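You operate a simulated robot arm through the tools that you are given. There is no shell and no other tool. Be economical: measure what you need, move in short steps, check, and stop when the job is done.

You run a simulated robot arm. Do the job below in one go: nothing can be reset, and whatever is moved stays where it is left.

TASK
Put the cup from the top of the teal bench on the paper there.

The check looks at the end state, three seconds after you hand in, the way a careful person would. Anything else that was tipped, shoved, dropped, spilled or broken makes it a failure.

THE ROBOT
A 6-joint arm with a two-finger parallel gripper on a trunk, on a base that drives. Base frame: it is fixed to the floor where the robot stands at the start and does not move with it; the origin is under the middle of the robot, x ahead of it, y to its left, z up. Units: mm, degrees, N and s.
With the tool pointing down near the work surface it reaches from about 480 to 880 mm from the robot's upright axis, wherever it stands. Its first joint turns from -115.0 to 115.0 degrees. Payload 4.2 kg.
The tool frame sits at the grasp point between the pads (the TCP): z along the fingers, y along the line on which they close. The tips reach 23 mm beyond it. The gripper opens to 94 mm. The fingers are 38 mm wide and 10 mm thick; the gripper's body (54 by 96 mm) begins 39 mm behind the TCP.
Orientation is that of the tool frame in the base frame, as [roll, pitch, yaw] about the fixed x, y, z axes, in that order (R = Rz(yaw) Ry(pitch) Rx(roll)). With the fingers straight down and closing along the base's y, the tool's x points along the base's -x, its y along +y and its z along -z.

THE INTERFACE
- The arm moves only by the tool move_arm. Its argument "motion" is a list of rows, each a list of 7 numbers: the turn, a rotation vector about the tool's x, y, z in units of 8 degrees (1.0 is 8 degrees), then the shift along the tool's x, y, z in units of 20 mm (1.0 is 20 mm), then the finger opening in mm, from 0 to 94. In form: [[wx, wy, wz, x, y, z, hand], ...]. A call has 1 to 20 rows; each row shifts and turns the commanded pose from where the row before left it, along the tool's axes as they then stand. A call with a number of a shift or a turn outside -1 to 1 is refused whole. A row lasts 0.2 s, in which the tool goes at most 50 mm and 8.6 degrees; a call with a longer step from one row to the next is refused whole, and so is a gripper value outside its range. Where a pose cannot be reached the arm comes as near as it can. A force on the tool above 40 N (or 10 N above the force at the start of the call, whichever is more), or a blocked arm, ends the call early, and 0.2 s more pass. Each finger travels about 108 mm/s and halts on what it meets, pressing with about 36 N; the grip force reading is that of the motor and also rises with nothing between the fingers. The clock runs only during rows and for 0.2 s after the last one: add rows that do not move to give the fingers time. It gives the time, the measured TCP pose, the force on the tool (base axes), the opening and the grip force at its end, in the units of the frame above (readings bear some noise).
- Cameras (640 x 400 px; columns grow to the right, rows downward): "scene" is now at [234, 176.6, 1348.6]; the picture's right is [-0.07, -1.00, 0.00], its down [-0.69, 0.05, -0.73] and it looks along [0.72, -0.05, -0.69] (base axes); focal length 294 px, centre (320, 200). "wrist" rides on the gripper at [86, 16, -74] in the tool frame; the picture's right is [-0.18, 0.98, 0.00], its down [-0.58, -0.11, -0.81] and it looks along [-0.79, -0.15, 0.59] (tool axes); focal length 243 px, centre (320, 200). There is no depth. A picture from a camera that has moved, and an enlarged one, comes with that camera's place and axes in the base frame and with its lens. The place of the scene camera against the robot may be out by one fixed shift of up to 18 mm in any direction.
- camera(camera): a new picture of that camera. The clock stands still meanwhile.
- raise_lower(by): slides the trunk up (or, below 0, down) by that many mm; the arm and the scene camera ride with it, the base frame stays. It gives what a move gives, with no picture.
- roll_base(legs): drives the robot by 1 to 6 legs, each [ahead, turn to the left] in mm and degrees, along the robot's own axes; the way and the turn of a leg run together, so that a leg with both is an arc; at most 1500 mm and 180 degrees a leg. The arm and the cameras ride along, it lands a little off, and it stops where it bumps. It gives what a move gives.
- pan_tilt(pan, tilt): turns the head with the scene camera to pan (to the left, within 80 degrees either way) and tilt (down, from -29 to 69), counted from straight ahead of the robot. It gives what a move gives.
- enlarge(camera, box): a new picture of the part [left, top, right, bottom] of that camera's present view, enlarged. The clock stands still meanwhile.
- job_done(): hands the job in; it is judged then, once.

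Go step by step. Nothing tells you exact positions but the pictures and the camera data: compare them with the known pose of the tool, close in by small moves and look again before you grip or let go. The budget is 120 turns and 90 pictures, counting those below and the enlarged ones. Unless the task says otherwise, let go and move clear before handing in, and close with one line.

The tools are called after "Request:" by a JSON object that holds its "method" and its "body". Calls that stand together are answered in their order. move_arm: Moves the arm, as the interface text tells. Its arguments: {"type":"object","properties":{"motion":{"type":"array","items":{"type":"array","items":{"type":"number"}}}},"required":["motion"]} The other tools are called the same way: raise_lower (by) slides the trunk up or down; roll_base (legs) drives the base; pan_tilt (pan, tilt) turns the head that bears the scene camera; camera (camera) takes a picture; enlarge (camera, box) takes an enlarged picture of a part of a camera's view; job_done () hands the job in.

At the start:

```text
clock: 0.0
tcp_pos: [457.7, 206.2, 1110.4]
ee_rot: [-179.9, 0.0, 180.0]
ft_force: [0.0, 0.7, -0.6]
finger_gap: 94.1
grasp_force: 0.1
trunk travel left (down, up): [-725.0, 265.0]
robot x, y, heading: [0.2, -1.5, 0.2]
head pan, tilt: [-4.3, 43.5]
```

scene: 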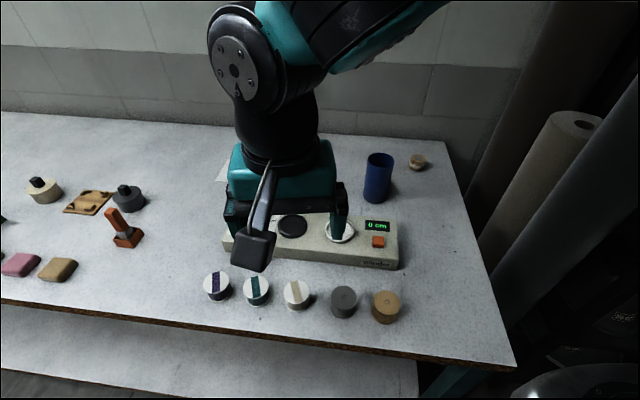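
wrist: 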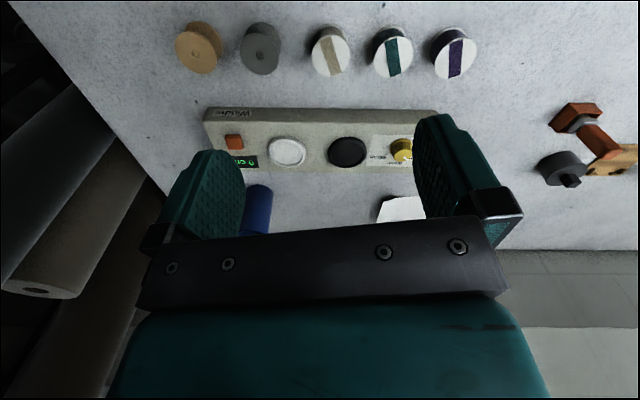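

I see a white-topped bench with a winder, spools, a blue cup-like object and a bit of white paper behind the gripper. I'll look around with the head first to find out which bench is teal.

Request:
{"method": "pan_tilt", "body": {"pan": 60, "tilt": 30}}

Request:
{"method": "camera", "body": {"camera": "scene"}}

Request:
{"method": "pan_tilt", "body": {"pan": -70, "tilt": 30}}

Request:
{"method": "camera", "body": {"camera": "scene"}}

```text
clock: 1.4
tcp_pos: [458.5, 205.4, 1110.1]
ee_rot: [-179.9, 0.0, -180.0]
ft_force: [0.0, -0.2, 0.3]
finger_gap: 94.1
grasp_force: 0.0
trunk travel left (down, up): [-725.0, 265.0]
robot x, y, heading: [-0.2, -5.4, 0.1]
head pan, tilt: [60.0, 30.0]
```

```text
87 pictures are left
camera scene: at [197.0, 261.1, 1369.1], right [0.87, -0.5, 0.0], down [-0.25, -0.43, -0.87], along [0.43, 0.75, -0.5], focal length 294 px, centre (320, 200)
```

scene: 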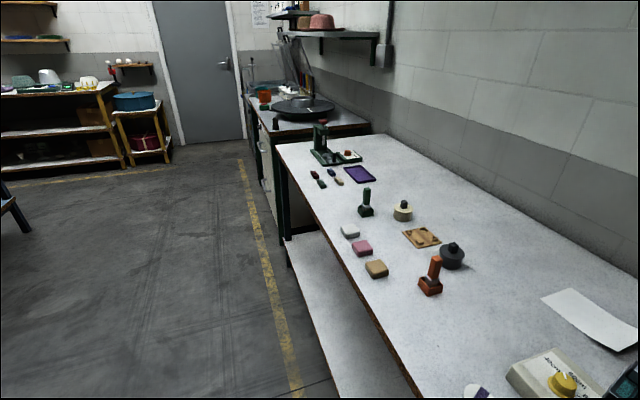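

```text
clock: 3.5
tcp_pos: [458.1, 206.5, 1109.7]
ee_rot: [179.9, 0.0, -180.0]
ft_force: [0.3, -0.4, -0.7]
finger_gap: 94.1
grasp_force: 0.1
trunk travel left (down, up): [-725.0, 265.0]
robot x, y, heading: [-1.8, -1.5, 0.1]
head pan, tilt: [-70.0, 30.0]
```

```text
86 pictures are left
camera scene: at [182.7, 97.8, 1369.1], right [-0.94, -0.34, 0.0], down [-0.17, 0.47, -0.87], along [0.3, -0.81, -0.5], focal length 294 px, centre (320, 200)
```

scene: 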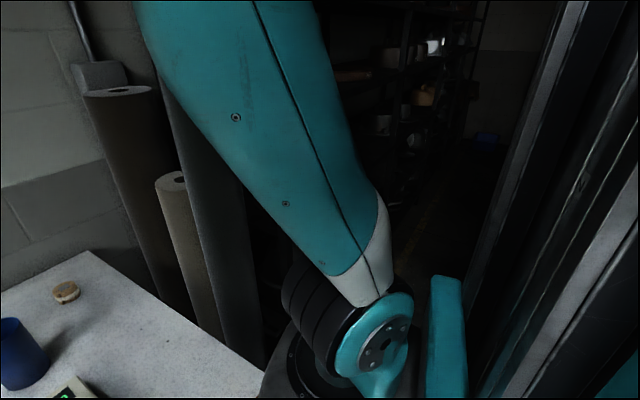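

Several benches are in view. I'll check the colour of this one's frame and zoom in on the others.

Request:
{"method": "pan_tilt", "body": {"pan": -20, "tilt": 55}}

Request:
{"method": "camera", "body": {"camera": "scene"}}

Request:
{"method": "pan_tilt", "body": {"pan": 80, "tilt": 20}}

Request:
{"method": "camera", "body": {"camera": "scene"}}

Request:
{"method": "enlarge", "body": {"camera": "scene", "box": [140, 50, 440, 240]}}

```text
clock: 4.6
tcp_pos: [457.6, 207.1, 1110.4]
ee_rot: [-180.0, 0.0, -179.9]
ft_force: [-0.2, 0.2, -0.2]
finger_gap: 94.0
grasp_force: 0.0
trunk travel left (down, up): [-725.0, 265.0]
robot x, y, heading: [1.4, 1.9, -0.2]
head pan, tilt: [-20.0, 55.0]
```

```text
85 pictures are left
camera scene: at [219.5, 158.1, 1333.1], right [-0.34, -0.94, 0.0], down [-0.77, 0.28, -0.57], along [0.54, -0.2, -0.82], focal length 294 px, centre (320, 200)
```

scene: 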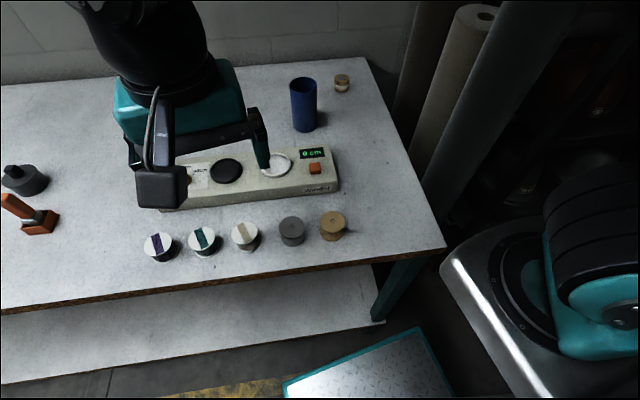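

```text
clock: 6.4
tcp_pos: [458.5, 206.5, 1109.8]
ee_rot: [180.0, -0.1, 180.0]
ft_force: [-0.7, 1.2, -0.3]
finger_gap: 94.1
grasp_force: 0.0
trunk travel left (down, up): [-725.0, 265.0]
robot x, y, heading: [-1.9, 0.6, 0.2]
head pan, tilt: [80.0, 20.0]
```

```text
84 pictures are left
camera scene: at [168.0, 274.5, 1385.1], right [0.98, -0.17, 0.0], down [-0.06, -0.34, -0.94], along [0.16, 0.93, -0.34], focal length 294 px, centre (320, 200)
```

scene: 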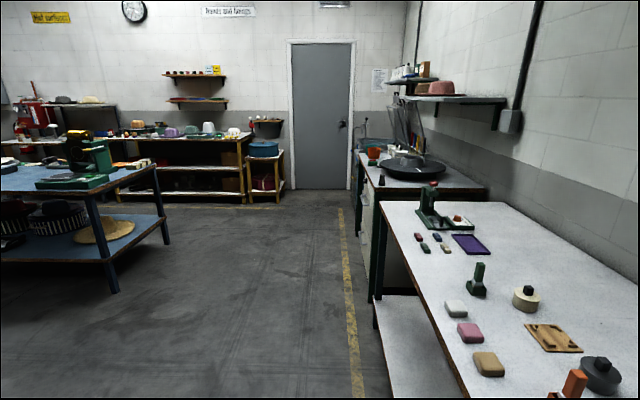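

```text
2.11 times, centred on (290, 145) of scene
camera zoom: at [168.0, 274.5, 1385.1], right [0.98, -0.17, 0.0], down [-0.06, -0.34, -0.94], along [0.16, 0.93, -0.34], focal length 618 px, centre (383, 316)
```

zoom: 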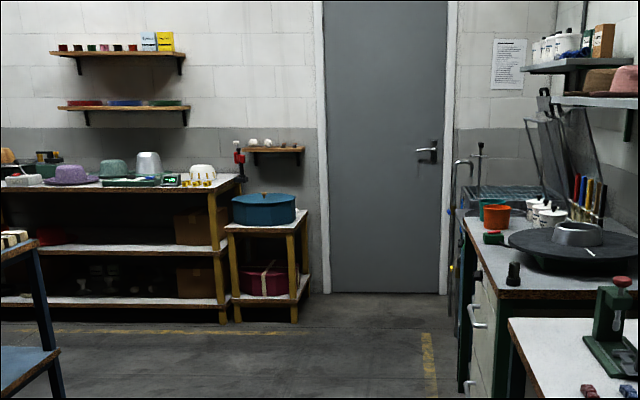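

The nearby bench has a dark green or teal frame, the middle one is blue and the far ones are wood-yellow. I'll zoom in on the leg, the blue cup and the blue bench to make sure.

Request:
{"method": "enlarge", "body": {"camera": "scene", "box": [0, 80, 200, 300]}}

Request:
{"method": "enlarge", "body": {"camera": "scene", "box": [330, 150, 530, 350]}}

Request:
{"method": "pan_tilt", "body": {"pan": -20, "tilt": 50}}

Request:
{"method": "enlarge", "body": {"camera": "scene", "box": [250, 60, 410, 220]}}

Request:
{"method": "enlarge", "body": {"camera": "scene", "box": [260, 220, 480, 400]}}

```text
1.82 times, centred on (100, 190) of scene
camera zoom: at [168.0, 274.5, 1385.1], right [0.98, -0.17, 0.0], down [-0.06, -0.34, -0.94], along [0.16, 0.93, -0.34], focal length 534 px, centre (720, 218)
```

zoom: 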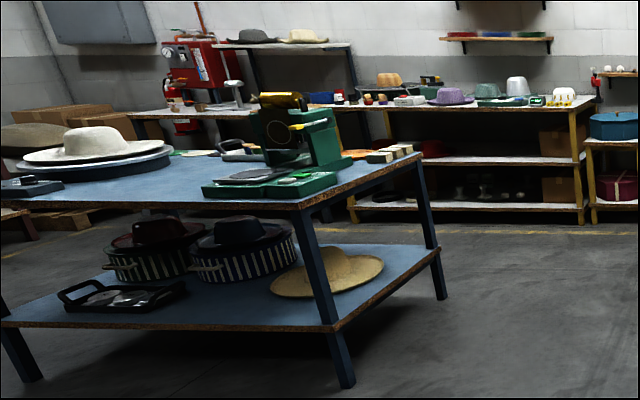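

```text
2.00 times, centred on (430, 250) of scene
camera zoom: at [168.0, 274.5, 1385.1], right [0.98, -0.17, 0.0], down [-0.06, -0.34, -0.94], along [0.16, 0.93, -0.34], focal length 587 px, centre (100, 100)
```

zoom: 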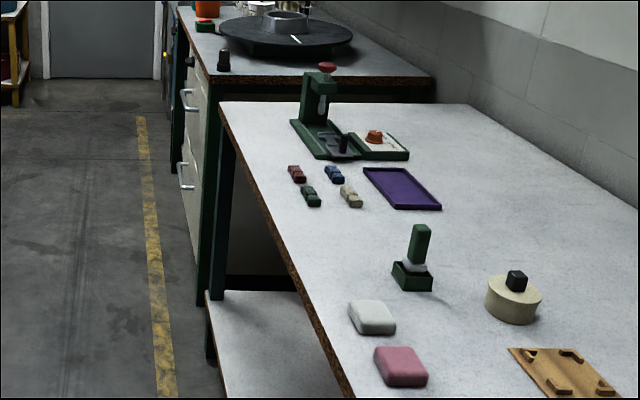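

```text
clock: 8.2
tcp_pos: [458.6, 206.4, 1111.0]
ee_rot: [179.9, 0.0, 180.0]
ft_force: [0.1, -0.1, 0.0]
finger_gap: 93.9
grasp_force: 0.1
trunk travel left (down, up): [-725.0, 265.0]
robot x, y, heading: [-0.1, 0.1, 0.3]
head pan, tilt: [-20.0, 50.0]
```

```text
2.50 times, centred on (330, 140) of scene
camera zoom: at [224.1, 156.5, 1339.6], right [-0.34, -0.94, 0.0], down [-0.72, 0.26, -0.64], along [0.6, -0.22, -0.77], focal length 734 px, centre (295, 350)
```

zoom: 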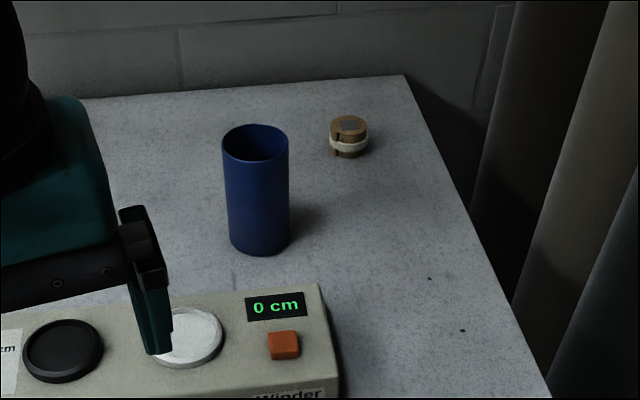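

```text
2.22 times, centred on (370, 310) of scene
camera zoom: at [224.1, 156.5, 1339.6], right [-0.34, -0.94, 0.0], down [-0.72, 0.26, -0.64], along [0.6, -0.22, -0.77], focal length 652 px, centre (209, -44)
```

zoom: 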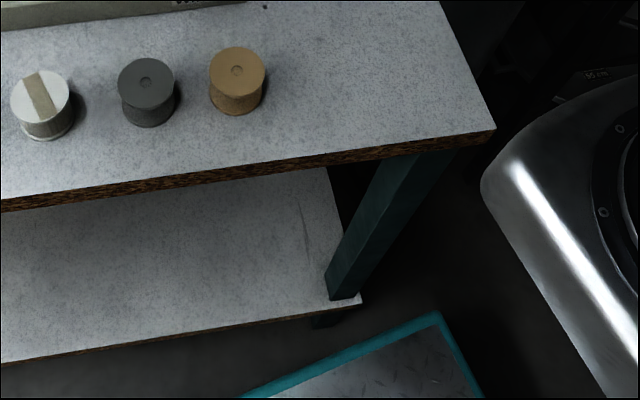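

The front legs of this bench are teal, and it holds the blue cup (about (768,-4), roughly 65 mm wide and 108 mm tall) and the paper (about (915,330)). The paper looks out of reach from here, so I'll look at the robot's own footprint before planning a drive.

Request:
{"method": "pan_tilt", "body": {"pan": -70, "tilt": 69}}

Request:
{"method": "camera", "body": {"camera": "scene"}}

Request:
{"method": "pan_tilt", "body": {"pan": 75, "tilt": 69}}

Request:
{"method": "camera", "body": {"camera": "scene"}}

Request:
{"method": "pan_tilt", "body": {"pan": 20, "tilt": 60}}

Request:
{"method": "camera", "body": {"camera": "scene"}}

```text
clock: 9.3
tcp_pos: [457.9, 206.5, 1110.2]
ee_rot: [179.9, 0.0, 180.0]
ft_force: [0.3, 0.6, 0.5]
finger_gap: 93.9
grasp_force: 0.0
trunk travel left (down, up): [-725.0, 265.0]
robot x, y, heading: [-0.9, -0.9, -0.1]
head pan, tilt: [-70.0, 68.8]
```

```text
78 pictures are left
camera scene: at [170.9, 130.2, 1317.6], right [-0.94, -0.34, 0.0], down [-0.32, 0.88, -0.36], along [0.12, -0.34, -0.93], focal length 294 px, centre (320, 200)
```

scene: 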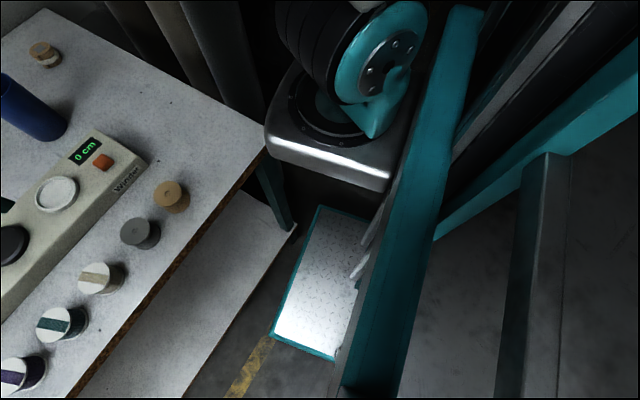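

```text
clock: 11.6
tcp_pos: [457.9, 205.8, 1111.0]
ee_rot: [-179.9, 0.0, -180.0]
ft_force: [-0.6, 0.2, -1.0]
finger_gap: 94.0
grasp_force: 0.1
trunk travel left (down, up): [-725.0, 265.0]
robot x, y, heading: [-3.0, 1.1, -0.0]
head pan, tilt: [75.0, 68.8]
```

```text
77 pictures are left
camera scene: at [166.3, 236.8, 1317.6], right [0.97, -0.26, 0.0], down [-0.24, -0.9, -0.36], along [0.09, 0.35, -0.93], focal length 294 px, centre (320, 200)
```

scene: 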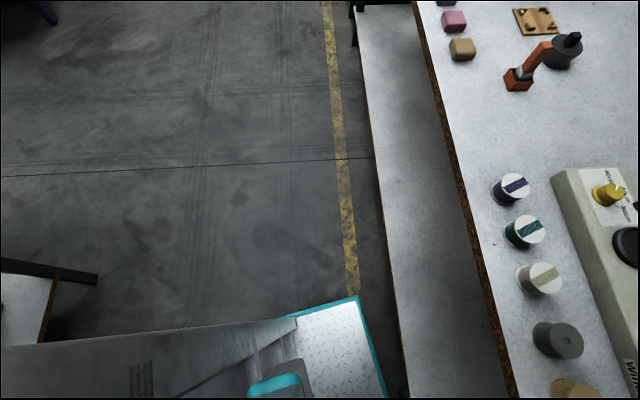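

```text
clock: 12.9
tcp_pos: [458.6, 206.7, 1111.1]
ee_rot: [-179.9, 0.0, 180.0]
ft_force: [0.1, -0.6, 0.1]
finger_gap: 93.8
grasp_force: 0.1
trunk travel left (down, up): [-725.0, 265.0]
robot x, y, heading: [-0.6, 1.0, 0.0]
head pan, tilt: [20.0, 60.0]
```

```text
76 pictures are left
camera scene: at [214.4, 205.6, 1327.0], right [0.34, -0.94, 0.0], down [-0.81, -0.3, -0.5], along [0.47, 0.17, -0.87], focal length 294 px, centre (320, 200)
```

scene: 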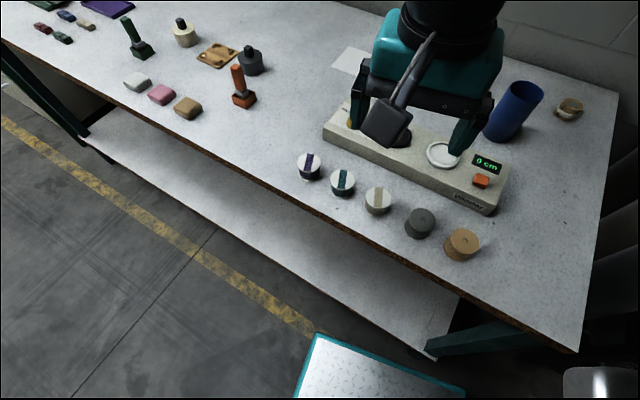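

The arm base sits on the robot's front right, and this bench stands rotated by about 11°. Another bench is close behind the robot, so I'll back off a little, turn left and check its colour too.

Request:
{"method": "roll_base", "body": {"legs": [[-170, 0], [0, 60]]}}

Request:
{"method": "pan_tilt", "body": {"pan": 75, "tilt": 30}}

Request:
{"method": "camera", "body": {"camera": "scene"}}

Request:
{"method": "pan_tilt", "body": {"pan": -50, "tilt": 40}}

Request:
{"method": "camera", "body": {"camera": "scene"}}

```text
clock: 17.0
tcp_pos: [-127.3, 501.0, 1110.7]
ee_rot: [-180.0, 0.0, -118.9]
ft_force: [0.1, 0.2, 0.2]
finger_gap: 94.1
grasp_force: 0.0
trunk travel left (down, up): [-725.0, 265.0]
robot x, y, heading: [-170.4, 3.8, 61.1]
head pan, tilt: [20.0, 60.0]
```

```text
clock: 18.3
tcp_pos: [-127.7, 500.8, 1111.0]
ee_rot: [-180.0, 0.1, -119.0]
ft_force: [-0.5, 1.0, -0.1]
finger_gap: 94.0
grasp_force: 0.0
trunk travel left (down, up): [-725.0, 265.0]
robot x, y, heading: [-172.4, -1.3, 61.2]
head pan, tilt: [75.0, 30.0]
```

```text
75 pictures are left
camera scene: at [-331.0, 278.3, 1369.0], right [0.69, 0.72, 0.0], down [0.36, -0.35, -0.87], along [-0.62, 0.6, -0.5], focal length 294 px, centre (320, 200)
```

scene: 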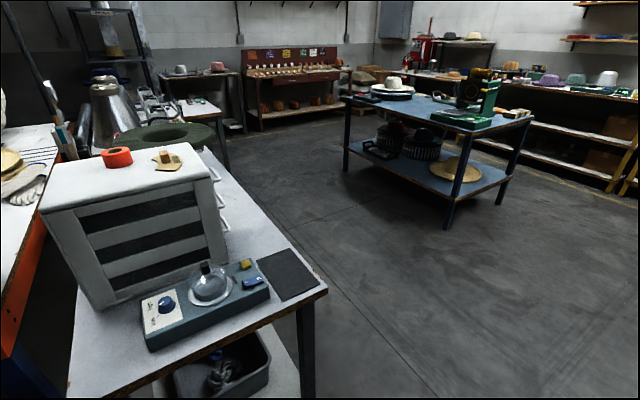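

```text
clock: 20.3
tcp_pos: [-128.1, 500.7, 1110.5]
ee_rot: [180.0, -0.1, -119.0]
ft_force: [0.9, 0.6, -0.1]
finger_gap: 94.3
grasp_force: 0.1
trunk travel left (down, up): [-725.0, 265.0]
robot x, y, heading: [-166.8, 2.1, 61.3]
head pan, tilt: [-50.0, 40.0]
```

```text
74 pictures are left
camera scene: at [-182.6, 231.8, 1353.7], right [0.19, -0.98, 0.0], down [-0.63, -0.12, -0.77], along [0.75, 0.15, -0.64], focal length 294 px, centre (320, 200)
```

scene: 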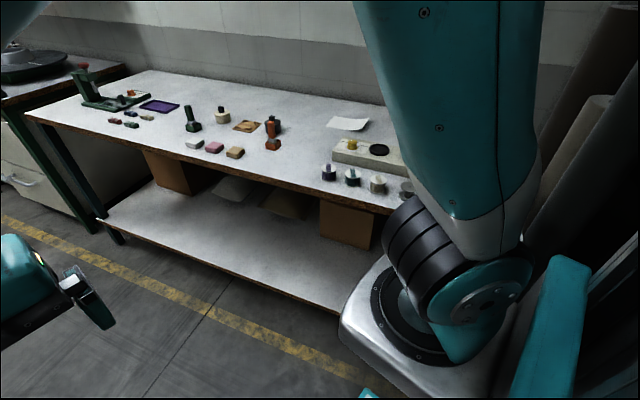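

The bench behind is grey, another is orange and another blue, so the first bench is the teal one. I'll zoom in on the paper.

Request:
{"method": "enlarge", "body": {"camera": "scene", "box": [200, 90, 420, 230]}}

```text
2.86 times, centred on (310, 160) of scene
camera zoom: at [-182.6, 231.8, 1353.7], right [0.19, -0.98, 0.0], down [-0.63, -0.12, -0.77], along [0.75, 0.15, -0.64], focal length 839 px, centre (349, 314)
```

zoom: 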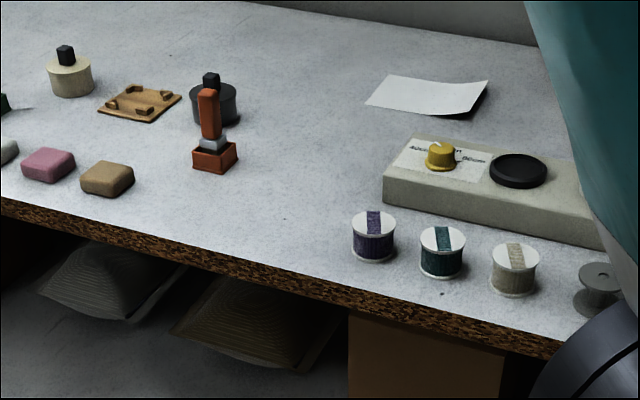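

The paper is about 100 × 145 mm, centred near (914,337), with its right end slightly curled. I'll drive to around (80,300), squared up to the bench, so that the cup and the paper are both in reach.

Request:
{"method": "roll_base", "body": {"legs": [[0, 29], [350, 0], [0, -102]]}}

Request:
{"method": "pan_tilt", "body": {"pan": 0, "tilt": 45}}

Request:
{"method": "camera", "body": {"camera": "scene"}}

```text
clock: 28.4
tcp_pos: [325.1, 446.9, 1110.3]
ee_rot: [180.0, 0.0, 166.0]
ft_force: [0.6, 0.0, -0.5]
finger_gap: 94.0
grasp_force: 0.0
trunk travel left (down, up): [-725.0, 265.0]
robot x, y, heading: [-167.0, 362.2, -14.0]
head pan, tilt: [-50.0, 40.0]
```

```text
clock: 29.6
tcp_pos: [327.6, 447.6, 1110.9]
ee_rot: [-180.0, -0.1, 166.1]
ft_force: [0.8, 1.1, 0.9]
finger_gap: 93.9
grasp_force: 0.1
trunk travel left (down, up): [-725.0, 265.0]
robot x, y, heading: [-169.2, 357.8, -13.8]
head pan, tilt: [0.0, 45.0]
```

```text
72 pictures are left
camera scene: at [105.4, 479.3, 1346.5], right [-0.24, -0.97, 0.0], down [-0.69, 0.17, -0.71], along [0.69, -0.17, -0.71], focal length 294 px, centre (320, 200)
```

scene: 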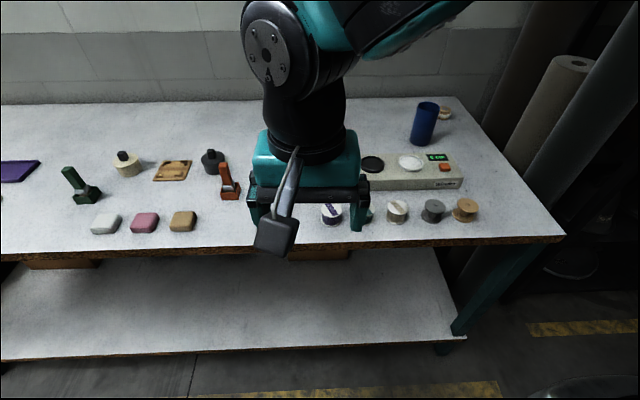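

Now squared up and facing the bench, with its front edge about 380 mm along the bench normal. I'll drive ahead 250 mm, which stays clear of the edge.

Request:
{"method": "roll_base", "body": {"legs": [[0, 2.4], [245, 0]]}}

Request:
{"method": "pan_tilt", "body": {"pan": -25, "tilt": 42}}

Request:
{"method": "camera", "body": {"camera": "scene"}}

Request:
{"method": "camera", "body": {"camera": "wrist"}}

```text
clock: 31.8
tcp_pos: [565.9, 419.3, 1111.0]
ee_rot: [-180.0, 0.1, 168.5]
ft_force: [0.5, -0.2, 1.0]
finger_gap: 94.0
grasp_force: 0.1
trunk travel left (down, up): [-725.0, 265.0]
robot x, y, heading: [76.6, 309.4, -11.4]
head pan, tilt: [0.0, 45.0]
```

```text
clock: 32.7
tcp_pos: [566.0, 419.3, 1111.3]
ee_rot: [180.0, 0.0, 168.5]
ft_force: [1.1, -0.3, 0.4]
finger_gap: 94.0
grasp_force: 0.0
trunk travel left (down, up): [-725.0, 265.0]
robot x, y, heading: [78.4, 310.5, -11.8]
head pan, tilt: [-25.0, 42.0]
```

```text
71 pictures are left
camera scene: at [330.6, 407.8, 1350.8], right [-0.59, -0.8, 0.0], down [-0.54, 0.4, -0.74], along [0.6, -0.44, -0.67], focal length 294 px, centre (320, 200)
```

scene: 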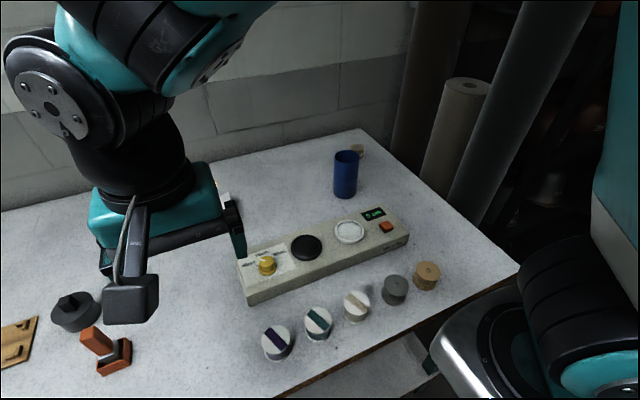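

```text
70 pictures are left
camera wrist: at [485.0, 453.5, 1185.5], right [0.38, 0.93, 0.0], down [0.55, -0.22, 0.81], along [0.75, -0.3, -0.59], focal length 243 px, centre (320, 200)
```

wrist: 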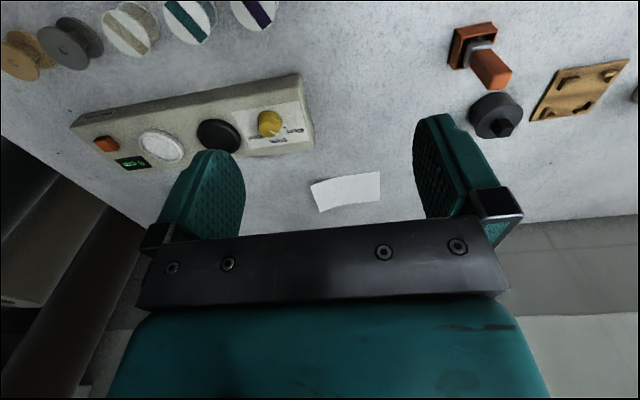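

The cup is near (785,-10) and the paper's centre near (920,345), seen from both cameras. I'll move high over to the cup, stopping a little short so the wrist camera can see it.

Request:
{"method": "move_arm", "body": {"motion": [[0, 0, 0, -0.6, -0.99, 0, 94], [0, 0, 0, -0.6, -0.99, 0, 94], [0, 0, 0, -0.6, -0.99, 0, 94], [0, 0, 0, -0.6, -0.99, 0, 94], [0, 0, 0, -0.6, -0.99, 0, 94], [0, 0, 0, -0.6, -0.99, 0, 94], [0, 0, 0, -0.6, -0.99, 0, 94], [0, 0, 0, -0.6, -0.99, 0, 94], [0, 0, 0, -0.6, -0.99, 0, 94], [0, 0, 0, -0.6, -0.99, 0, 94], [0, 0, 0, -0.6, -0.99, 0, 94], [0, 0, 0, -0.6, -0.99, 0, 94], [0, 0, 0, -0.6, -0.99, 0, 94], [0, 0, 0, -0.6, -0.99, 0, 94], [0, 0, 0, -0.6, -0.99, 0, 94], [0, 0, 0, -0.6, -0.99, 0, 94], [0, 0, 0, -0.6, -0.99, 0, 94], [0, 0, 0, -0.6, -0.99, 0, 94], [0, 0, 0, -0.6, -0.99, 0, 94]]}}

Request:
{"method": "camera", "body": {"camera": "wrist"}}

Request:
{"method": "camera", "body": {"camera": "scene"}}

```text
clock: 36.7
tcp_pos: [712.0, 4.7, 1110.0]
ee_rot: [180.0, 0.0, 168.5]
ft_force: [-0.1, 1.4, 0.2]
finger_gap: 94.0
grasp_force: 0.1
trunk travel left (down, up): [-725.0, 265.0]
robot x, y, heading: [77.9, 307.3, -11.7]
head pan, tilt: [-25.0, 42.0]
```

```text
69 pictures are left
camera wrist: at [632.9, 38.8, 1185.3], right [0.38, 0.93, 0.0], down [0.55, -0.22, 0.81], along [0.75, -0.3, -0.59], focal length 243 px, centre (320, 200)
```

wrist: 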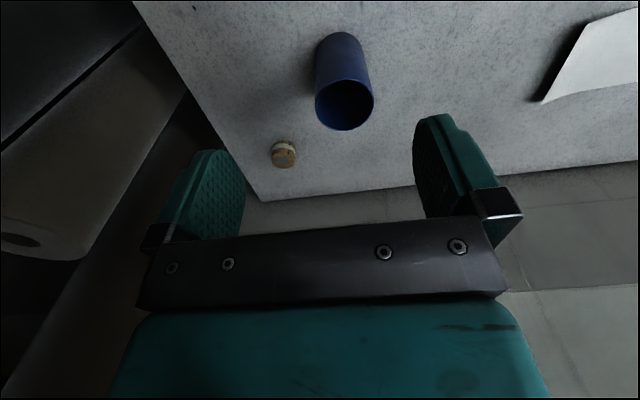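

```text
68 pictures are left
camera scene: at [330.4, 407.9, 1350.8], right [-0.6, -0.8, 0.0], down [-0.54, 0.4, -0.74], along [0.6, -0.44, -0.67], focal length 294 px, centre (320, 200)
```

scene: 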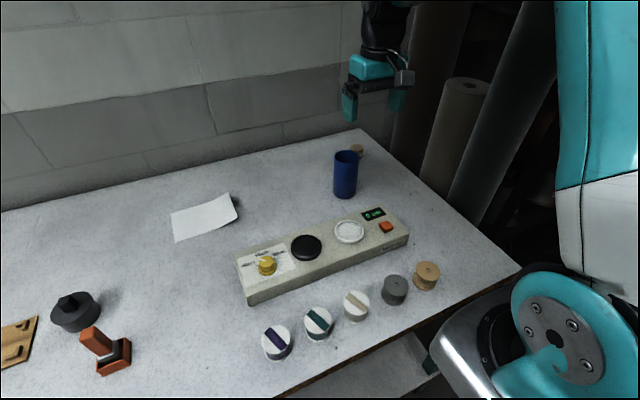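

The wrist view puts the cup at (780,8), about 63 mm across with its rim near z=950. I'll centre over it, lower to just above the rim, and check again.

Request:
{"method": "move_arm", "body": {"motion": [[0, 0, 0, -0.66, 0.16, 0.4, 94], [0, 0, 0, -0.66, 0.16, 0.8, 94], [0, 0, 0, -0.66, 0.16, 0.9, 94], [0, 0, 0, -0.66, 0.16, 0.9, 94], [0, 0, 0, -0.66, 0.16, 0.9, 94]]}}

Request:
{"method": "camera", "body": {"camera": "wrist"}}

Request:
{"method": "enlarge", "body": {"camera": "scene", "box": [260, 60, 420, 220]}}

```text
clock: 37.9
tcp_pos: [783.5, 8.2, 1032.1]
ee_rot: [-180.0, -0.1, 168.5]
ft_force: [0.2, -0.7, -0.3]
finger_gap: 93.8
grasp_force: 0.1
trunk travel left (down, up): [-725.0, 265.0]
robot x, y, heading: [72.6, 305.6, -11.6]
head pan, tilt: [-25.0, 42.0]
```

```text
67 pictures are left
camera wrist: at [701.6, 41.1, 1106.6], right [0.38, 0.93, 0.0], down [0.55, -0.22, 0.81], along [0.75, -0.3, -0.59], focal length 243 px, centre (320, 200)
```

wrist: 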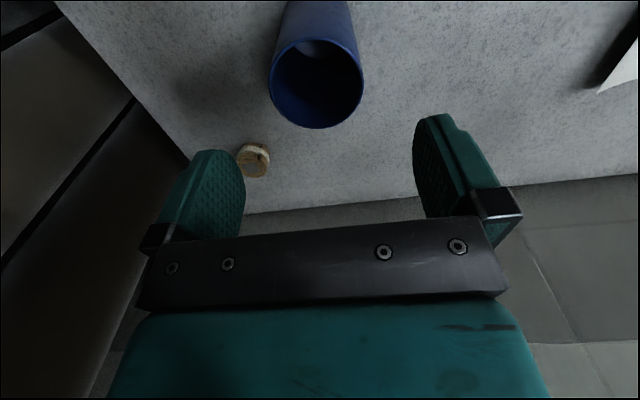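

```text
2.50 times, centred on (340, 140) of scene
camera zoom: at [330.2, 407.7, 1350.9], right [-0.6, -0.8, 0.0], down [-0.54, 0.4, -0.74], along [0.6, -0.44, -0.67], focal length 734 px, centre (270, 350)
```

zoom: 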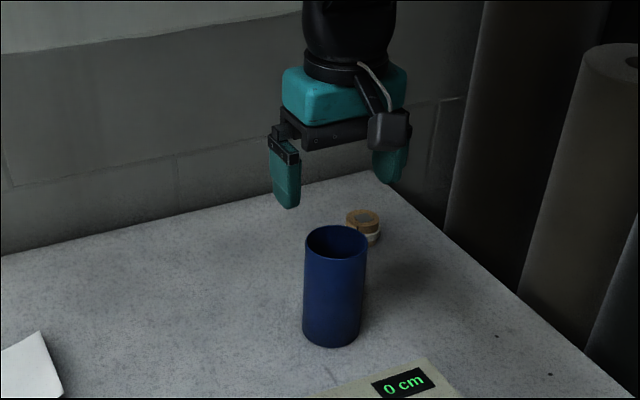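

The cup's rim centre reads (779,7.5), so the gripper is within a few mm of it. I'll lower to z≈925, tips well down past the rim and body above it, and look once more before closing.

Request:
{"method": "move_arm", "body": {"motion": [[0, 0, 0, 0.2, -0.05, 0.5, 94], [0, 0, 0, 0, 0, 0.9, 94], [0, 0, 0, 0, 0, 0.9, 94], [0, 0, 0, 0, 0, 0.9, 94], [0, 0, 0, 0, 0, 0.9, 94], [0, 0, 0, 0, 0, 0.9, 94], [0, 0, 0, 0, 0, 0.3, 94]]}}

Request:
{"method": "camera", "body": {"camera": "wrist"}}

Request:
{"method": "enlarge", "body": {"camera": "scene", "box": [260, 60, 420, 220]}}

```text
clock: 39.5
tcp_pos: [778.0, 6.9, 927.0]
ee_rot: [-179.9, 0.0, 168.4]
ft_force: [0.7, -0.4, -0.3]
finger_gap: 93.7
grasp_force: 0.0
trunk travel left (down, up): [-725.0, 265.0]
robot x, y, heading: [75.5, 308.2, -11.6]
head pan, tilt: [-25.0, 42.0]
```

```text
65 pictures are left
camera wrist: at [697.1, 41.0, 1000.9], right [0.38, 0.93, 0.0], down [0.55, -0.22, 0.81], along [0.75, -0.3, -0.59], focal length 243 px, centre (320, 200)
```

wrist: 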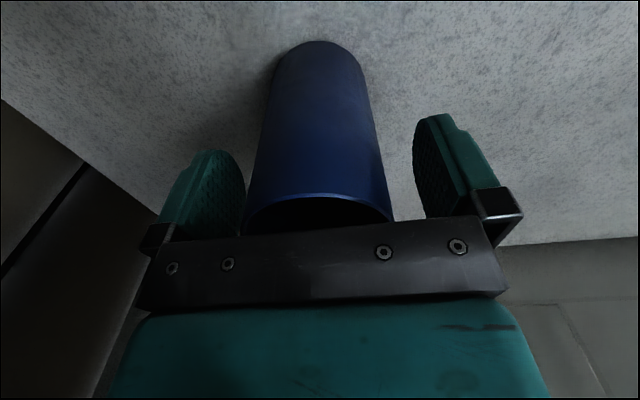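

```text
2.50 times, centred on (340, 140) of scene
camera zoom: at [330.5, 407.7, 1350.8], right [-0.6, -0.8, 0.0], down [-0.54, 0.4, -0.74], along [0.6, -0.44, -0.67], focal length 734 px, centre (270, 350)
```

zoom: 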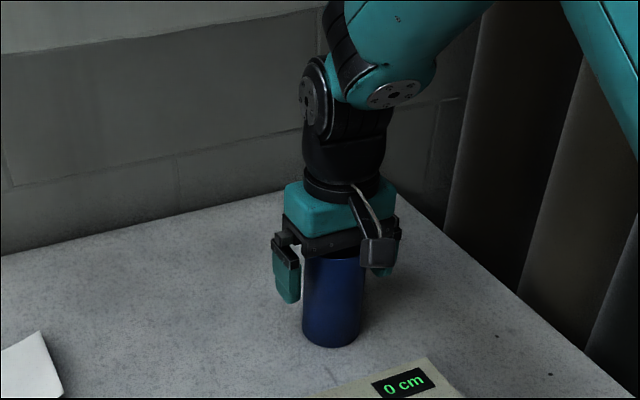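

The cup is centred between the pads, and the rim is clear of the gripper body. Closing now.

Request:
{"method": "move_arm", "body": {"motion": [[0, 0, 0, 0, 0, 0, 80], [0, 0, 0, 0, 0, 0, 70], [0, 0, 0, 0, 0, 0, 62], [0, 0, 0, 0, 0, 0, 55], [0, 0, 0, 0, 0, 0, 50], [0, 0, 0, 0, 0, 0, 50]]}}

```text
clock: 40.9
tcp_pos: [778.4, 6.1, 926.2]
ee_rot: [180.0, 0.0, 168.5]
ft_force: [0.4, 1.3, 0.3]
finger_gap: 60.3
grasp_force: 35.6
trunk travel left (down, up): [-725.0, 265.0]
robot x, y, heading: [72.7, 308.7, -11.7]
head pan, tilt: [-25.0, 42.0]
```

The fingers hold the cup at 60 mm with full force. I'll lift it slowly by 80 mm and check.

Request:
{"method": "move_arm", "body": {"motion": [[0, 0, 0, 0, 0, -0.3, 50], [0, 0, 0, 0, 0, -0.5, 50], [0, 0, 0, 0, 0, -0.6, 50], [0, 0, 0, 0, 0, -0.7, 50], [0, 0, 0, 0, 0, -0.7, 50], [0, 0, 0, 0, 0, -0.6, 50], [0, 0, 0, 0, 0, -0.4, 50], [0, 0, 0, 0, 0, -0.2, 50]]}}

Request:
{"method": "camera", "body": {"camera": "scene"}}

Request:
{"method": "enlarge", "body": {"camera": "scene", "box": [140, 160, 300, 260]}}

```text
clock: 42.7
tcp_pos: [777.2, 7.7, 1007.4]
ee_rot: [-180.0, 0.0, 168.5]
ft_force: [0.7, -1.2, -1.4]
finger_gap: 58.6
grasp_force: 36.0
trunk travel left (down, up): [-725.0, 265.0]
robot x, y, heading: [78.2, 310.2, -11.7]
head pan, tilt: [-25.0, 42.0]
```

```text
63 pictures are left
camera scene: at [330.6, 407.6, 1350.8], right [-0.6, -0.8, 0.0], down [-0.54, 0.4, -0.74], along [0.6, -0.44, -0.67], focal length 294 px, centre (320, 200)
```

scene: 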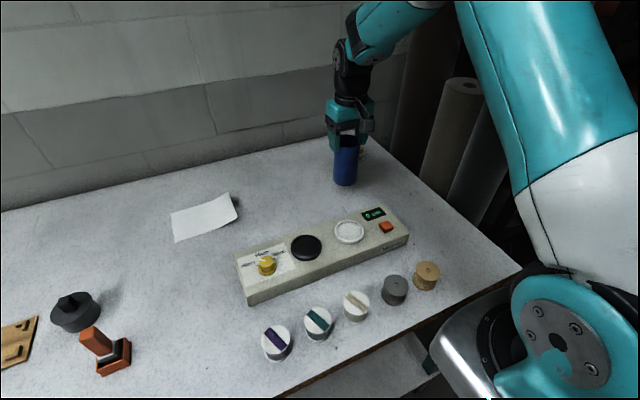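

```text
4.00 times, centred on (220, 210) of scene
camera zoom: at [330.6, 407.6, 1350.8], right [-0.6, -0.8, 0.0], down [-0.54, 0.4, -0.74], along [0.6, -0.44, -0.67], focal length 1174 px, centre (720, 160)
```

zoom: 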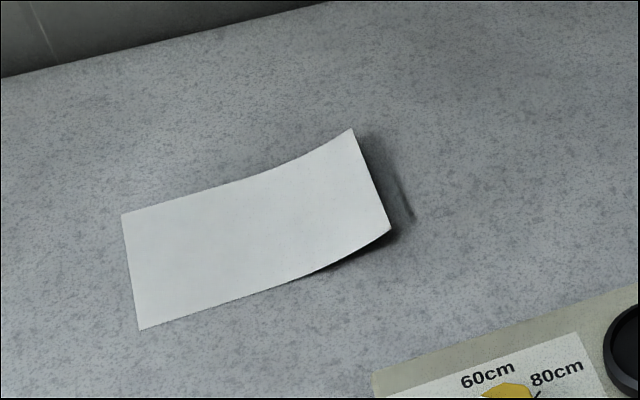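

The cup is held and hangs upright, and the paper's right-hand third is curled up. I'll aim for the flat left part, around (925,370), and first carry the cup part of the way and look with the wrist camera.

Request:
{"method": "move_arm", "body": {"motion": [[0, 0, 0, -0.05, 0.3, -0.4, 50], [0, 0, 0, -0.2, 0.6, -0.4, 50], [0, 0, 0, -0.2, 0.92, -0.4, 50], [0, 0, 0, -0.2, 0.92, 0, 50], [0, 0, 0, -0.2, 0.92, 0, 50], [0, 0, 0, -0.2, 0.92, 0, 50], [0, 0, 0, -0.2, 0.92, 0, 50], [0, 0, 0, -0.2, 0.92, 0, 50], [0, 0, 0, -0.2, 0.92, 0, 50], [0, 0, 0, -0.2, 0.92, 0, 50], [0, 0, 0, -0.2, 0.92, 0, 50], [0, 0, 0, -0.2, 0.92, 0, 50], [0, 0, 0, -0.2, 0.92, 0, 50], [0, 0, 0, -0.2, 0.92, 0, 50], [0, 0, 0, -0.1, 0.6, 0, 50], [0, 0, 0, -0.05, 0.3, 0, 50]]}}

Request:
{"method": "camera", "body": {"camera": "wrist"}}

Request:
{"method": "camera", "body": {"camera": "scene"}}

```text
clock: 46.1
tcp_pos: [883.4, 250.3, 1030.3]
ee_rot: [179.9, 0.1, 168.5]
ft_force: [0.0, -0.5, -1.1]
finger_gap: 58.5
grasp_force: 35.7
trunk travel left (down, up): [-725.0, 265.0]
robot x, y, heading: [75.9, 308.8, -11.3]
head pan, tilt: [-25.0, 42.0]
```

```text
61 pictures are left
camera wrist: at [803.5, 283.0, 1105.3], right [0.38, 0.93, 0.0], down [0.55, -0.22, 0.81], along [0.75, -0.3, -0.59], focal length 243 px, centre (320, 200)
```

wrist: 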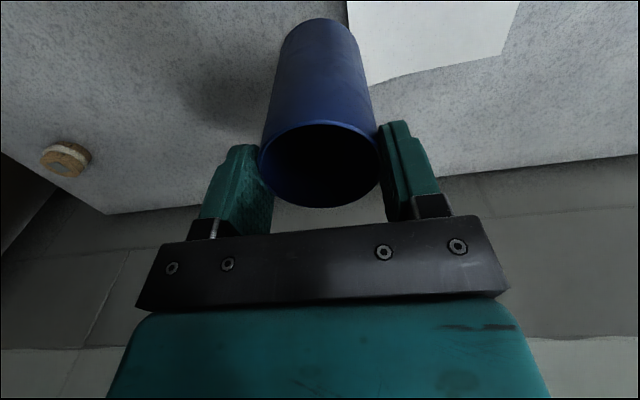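

```text
60 pictures are left
camera scene: at [330.6, 407.7, 1350.8], right [-0.6, -0.8, 0.0], down [-0.54, 0.4, -0.74], along [0.6, -0.44, -0.67], focal length 294 px, centre (320, 200)
```

scene: 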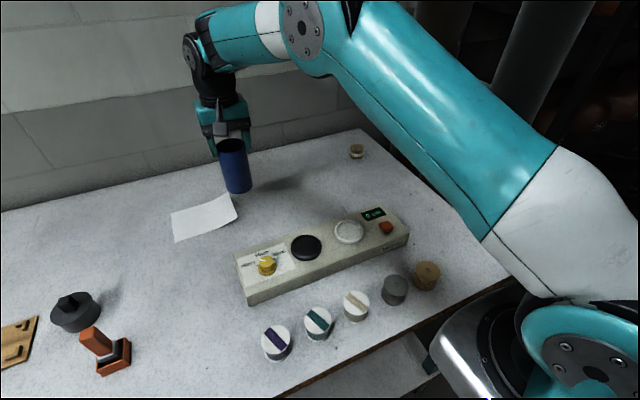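

The wrist view shows the cup slipped about 30 mm in the grip during the lift, but it has been steady since: upright, bottom near z≈912. The paper's left edge centre is at (928,418), so the target is (922,371). I'll carry it there gently.

Request:
{"method": "move_arm", "body": {"motion": [[0, 0, 0, -0.03, 0.2, 0, 45], [0, 0, 0, -0.05, 0.4, 0, 45], [0, 0, 0, -0.06, 0.55, 0, 45], [0, 0, 0, -0.06, 0.6, 0, 45], [0, 0, 0, -0.06, 0.6, 0, 45], [0, 0, 0, -0.06, 0.6, 0, 45], [0, 0, 0, -0.06, 0.6, 0, 45], [0, 0, 0, -0.06, 0.6, 0, 45], [0, 0, 0, -0.06, 0.6, 0, 45], [0, 0, 0, -0.06, 0.6, 0, 45], [0, 0, 0, -0.06, 0.5, 0, 45], [0, 0, 0, -0.06, 0.32, 0, 45], [0, 0, 0, -0.03, 0.15, 0, 45], [0, 0, 0, 0, 0, 0, 45]]}}

Request:
{"method": "camera", "body": {"camera": "wrist"}}

Request:
{"method": "enlarge", "body": {"camera": "scene", "box": [120, 80, 320, 260]}}

```text
clock: 49.1
tcp_pos: [912.2, 357.6, 1030.9]
ee_rot: [180.0, 0.0, 168.6]
ft_force: [-0.3, 0.0, -1.5]
finger_gap: 58.5
grasp_force: 36.1
out of reach, approached as far as the arm can: row 11, 12
trunk travel left (down, up): [-725.0, 265.0]
robot x, y, heading: [74.9, 308.7, -11.4]
head pan, tilt: [-25.0, 42.0]
```

```text
59 pictures are left
camera wrist: at [830.9, 391.5, 1104.9], right [0.38, 0.93, 0.0], down [0.55, -0.22, 0.81], along [0.75, -0.3, -0.59], focal length 243 px, centre (320, 200)
```

wrist: 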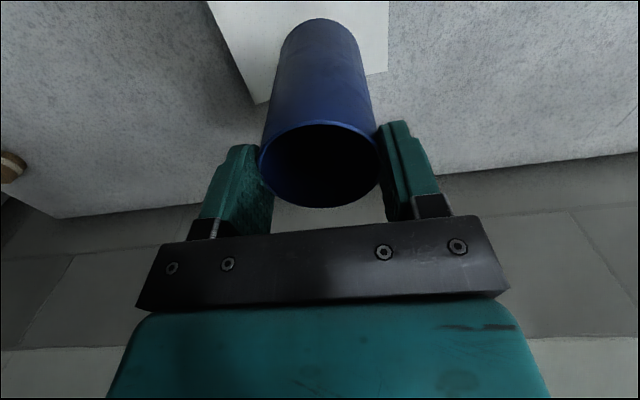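

```text
2.22 times, centred on (220, 170) of scene
camera zoom: at [330.6, 407.8, 1350.8], right [-0.6, -0.8, 0.0], down [-0.54, 0.4, -0.74], along [0.6, -0.44, -0.67], focal length 652 px, centre (542, 267)
```

zoom: 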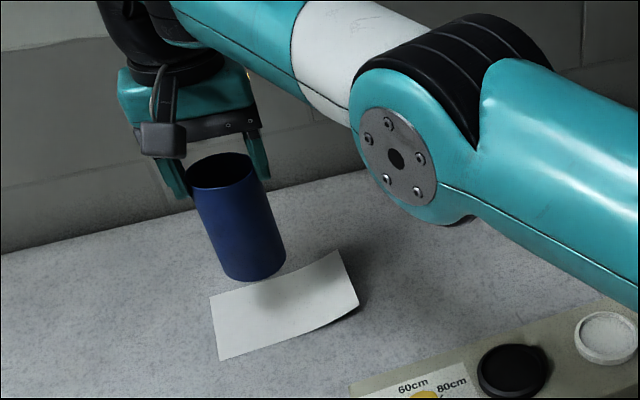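

The arm hit its reach limit at (912,358) at this height; the paper corner reads the same as before. I'll lower by 45 mm, where the reach should be longer, and see where the tool ends up.

Request:
{"method": "move_arm", "body": {"motion": [[0, 0, 0, 0, 0, 0.3, 45], [0, 0, 0, 0, 0, 0.5, 45], [0, 0, 0, 0, 0, 0.5, 45], [0, 0, 0, 0, 0, 0.5, 45], [0, 0, 0, 0, 0, 0.3, 45], [0, 0, 0, 0, 0, 0.1, 45]]}}

Request:
{"method": "camera", "body": {"camera": "wrist"}}

```text
clock: 50.5
tcp_pos: [913.7, 358.8, 985.3]
ee_rot: [180.0, 0.1, 168.5]
ft_force: [0.7, -0.3, -0.6]
finger_gap: 58.2
grasp_force: 36.4
trunk travel left (down, up): [-725.0, 265.0]
robot x, y, heading: [75.5, 307.3, -11.6]
head pan, tilt: [-25.0, 42.0]
```

```text
57 pictures are left
camera wrist: at [834.1, 391.9, 1060.5], right [0.38, 0.93, 0.0], down [0.55, -0.22, 0.81], along [0.75, -0.3, -0.59], focal length 243 px, centre (320, 200)
```

wrist: 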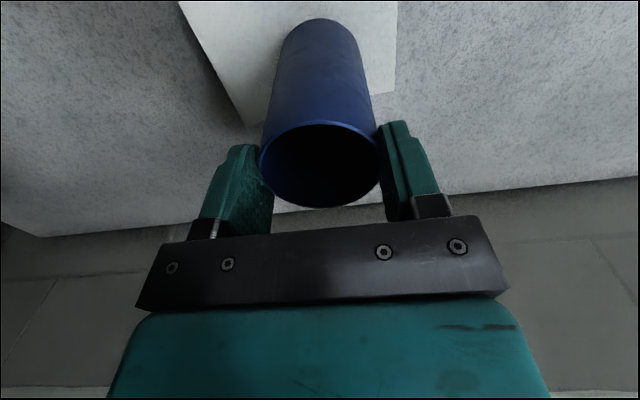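

No more slip, and the cup is over the paper. I'll shift about 14 mm further left and out, now that it's lower.

Request:
{"method": "move_arm", "body": {"motion": [[0, 0, 0, -0.1, 0.2, 0, 45], [0, 0, 0, -0.1, 0.27, 0, 45], [0, 0, 0, -0.1, 0.2, 0, 45], [0, 0, 0, 0, 0, 0, 45]]}}

Request:
{"method": "camera", "body": {"camera": "wrist"}}

Request:
{"method": "enlarge", "body": {"camera": "scene", "box": [120, 80, 320, 260]}}

```text
clock: 51.5
tcp_pos: [913.3, 362.4, 984.8]
ee_rot: [180.0, 0.0, 168.5]
ft_force: [-0.6, 0.4, -1.1]
finger_gap: 58.5
grasp_force: 35.9
out of reach, approached as far as the arm can: row 1, 2, 3
trunk travel left (down, up): [-725.0, 265.0]
robot x, y, heading: [76.6, 311.3, -11.3]
head pan, tilt: [-25.0, 42.0]
```

```text
56 pictures are left
camera wrist: at [832.2, 396.4, 1060.3], right [0.38, 0.93, 0.0], down [0.55, -0.22, 0.81], along [0.75, -0.3, -0.59], focal length 243 px, centre (320, 200)
```

wrist: 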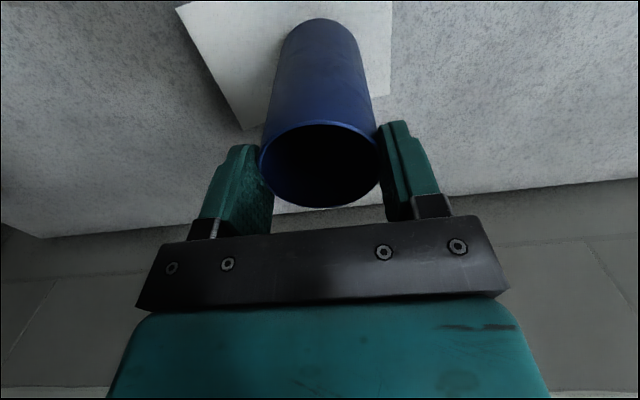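

```text
2.22 times, centred on (220, 170) of scene
camera zoom: at [330.6, 407.8, 1350.8], right [-0.6, -0.8, 0.0], down [-0.54, 0.4, -0.74], along [0.6, -0.44, -0.67], focal length 652 px, centre (542, 267)
```

zoom: 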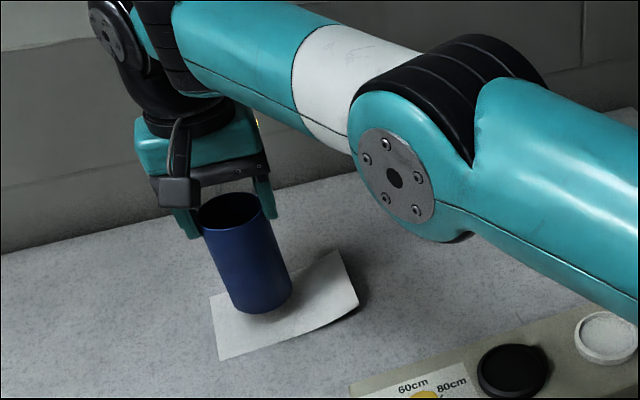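

The arm is at its reach limit at (913,362), about 8 mm short of the paper's centreline. There are about 40 mm of space ahead of the base, so I'll nudge it forward 10 mm.

Request:
{"method": "roll_base", "body": {"legs": [[10, 0]]}}

Request:
{"method": "camera", "body": {"camera": "wrist"}}

```text
clock: 52.2
tcp_pos: [922.6, 360.4, 985.3]
ee_rot: [-180.0, 0.1, 168.4]
ft_force: [0.3, 0.0, -1.8]
finger_gap: 57.8
grasp_force: 36.3
trunk travel left (down, up): [-725.0, 265.0]
robot x, y, heading: [87.4, 306.2, -11.6]
head pan, tilt: [-25.0, 42.0]
```

```text
54 pictures are left
camera wrist: at [841.9, 394.4, 1060.3], right [0.38, 0.93, 0.0], down [0.55, -0.22, 0.81], along [0.75, -0.3, -0.59], focal length 243 px, centre (320, 200)
```

wrist: 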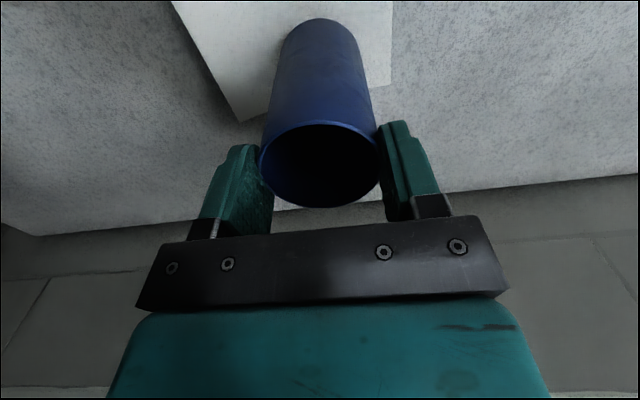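

Well placed now at (922,360). I'll nudge left a few mm and lower slowly to just above contact, watching the force.

Request:
{"method": "move_arm", "body": {"motion": [[0, 0, 0, 0.04, 0.2, 0.2, 45], [0, 0, 0, 0.04, 0.2, 0.25, 45], [0, 0, 0, 0, 0, 0.2, 45], [0, 0, 0, 0, 0, 0.15, 45], [0, 0, 0, 0, 0, 0.1, 45], [0, 0, 0, 0, 0, 0, 45]]}}

Request:
{"method": "enlarge", "body": {"camera": "scene", "box": [150, 130, 270, 260]}}

```text
clock: 53.6
tcp_pos: [921.8, 368.4, 966.8]
ee_rot: [-180.0, 0.0, 168.5]
ft_force: [0.1, 0.0, -1.0]
finger_gap: 58.3
grasp_force: 35.7
trunk travel left (down, up): [-725.0, 265.0]
robot x, y, heading: [86.0, 302.8, -11.4]
head pan, tilt: [-25.0, 42.0]
```

```text
3.08 times, centred on (210, 195) of scene
camera zoom: at [340.3, 405.8, 1350.8], right [-0.6, -0.8, 0.0], down [-0.54, 0.4, -0.74], along [0.6, -0.44, -0.67], focal length 903 px, centre (658, 215)
```

zoom: 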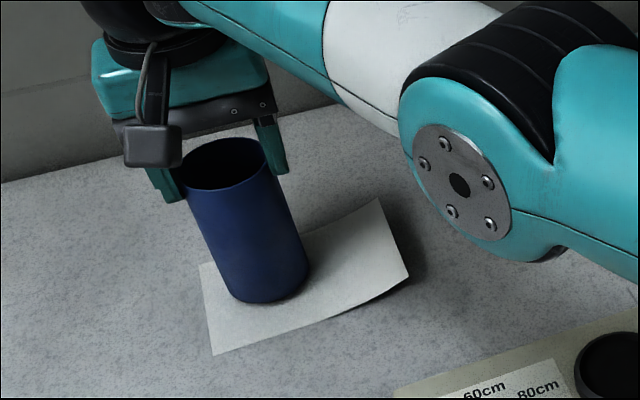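

Just above the paper now, with no contact force yet. Lowering 2 mm at a time.

Request:
{"method": "move_arm", "body": {"motion": [[0, 0, 0, 0, 0, 0.1, 45], [0, 0, 0, 0, 0, 0.1, 45], [0, 0, 0, 0, 0, 0, 45]]}}

Request:
{"method": "move_arm", "body": {"motion": [[0, 0, 0, 0, 0, 0.1, 45], [0, 0, 0, 0, 0, 0, 45]]}}

Request:
{"method": "move_arm", "body": {"motion": [[0, 0, 0, 0, 0, 0.1, 45], [0, 0, 0, 0, 0, 0, 45]]}}

Request:
{"method": "enlarge", "body": {"camera": "scene", "box": [150, 130, 270, 260]}}

```text
clock: 54.4
tcp_pos: [921.8, 369.1, 963.9]
ee_rot: [179.9, 0.0, 168.4]
ft_force: [-0.5, -0.2, 6.7]
finger_gap: 58.1
grasp_force: 35.7
trunk travel left (down, up): [-725.0, 265.0]
robot x, y, heading: [86.7, 307.3, -11.6]
head pan, tilt: [-25.0, 42.0]
```

```text
clock: 55.0
tcp_pos: [922.3, 369.8, 963.9]
ee_rot: [179.9, 0.2, 168.4]
ft_force: [1.0, 0.2, 18.4]
finger_gap: 57.8
grasp_force: 36.2
trunk travel left (down, up): [-725.0, 265.0]
robot x, y, heading: [84.4, 307.1, -11.3]
head pan, tilt: [-25.0, 42.0]
```

```text
clock: 55.6
tcp_pos: [921.4, 368.8, 963.2]
ee_rot: [179.9, 0.1, 168.5]
ft_force: [-0.2, 1.0, 28.3]
finger_gap: 56.9
grasp_force: 36.2
trunk travel left (down, up): [-725.0, 265.0]
robot x, y, heading: [84.2, 311.4, -11.4]
head pan, tilt: [-25.0, 42.0]
```

```text
3.08 times, centred on (210, 195) of scene
camera zoom: at [339.0, 405.7, 1351.2], right [-0.6, -0.8, 0.0], down [-0.54, 0.4, -0.74], along [0.6, -0.44, -0.67], focal length 903 px, centre (658, 215)
```

zoom: 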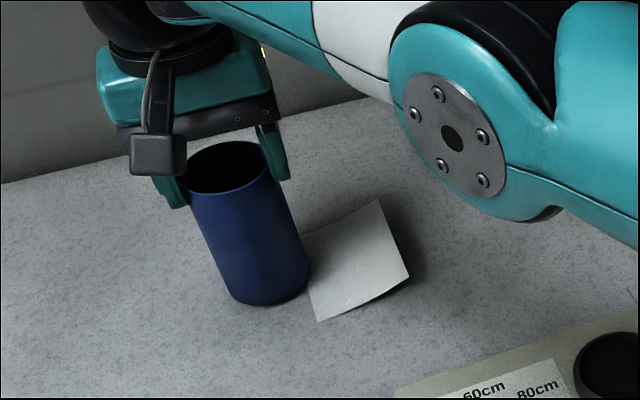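

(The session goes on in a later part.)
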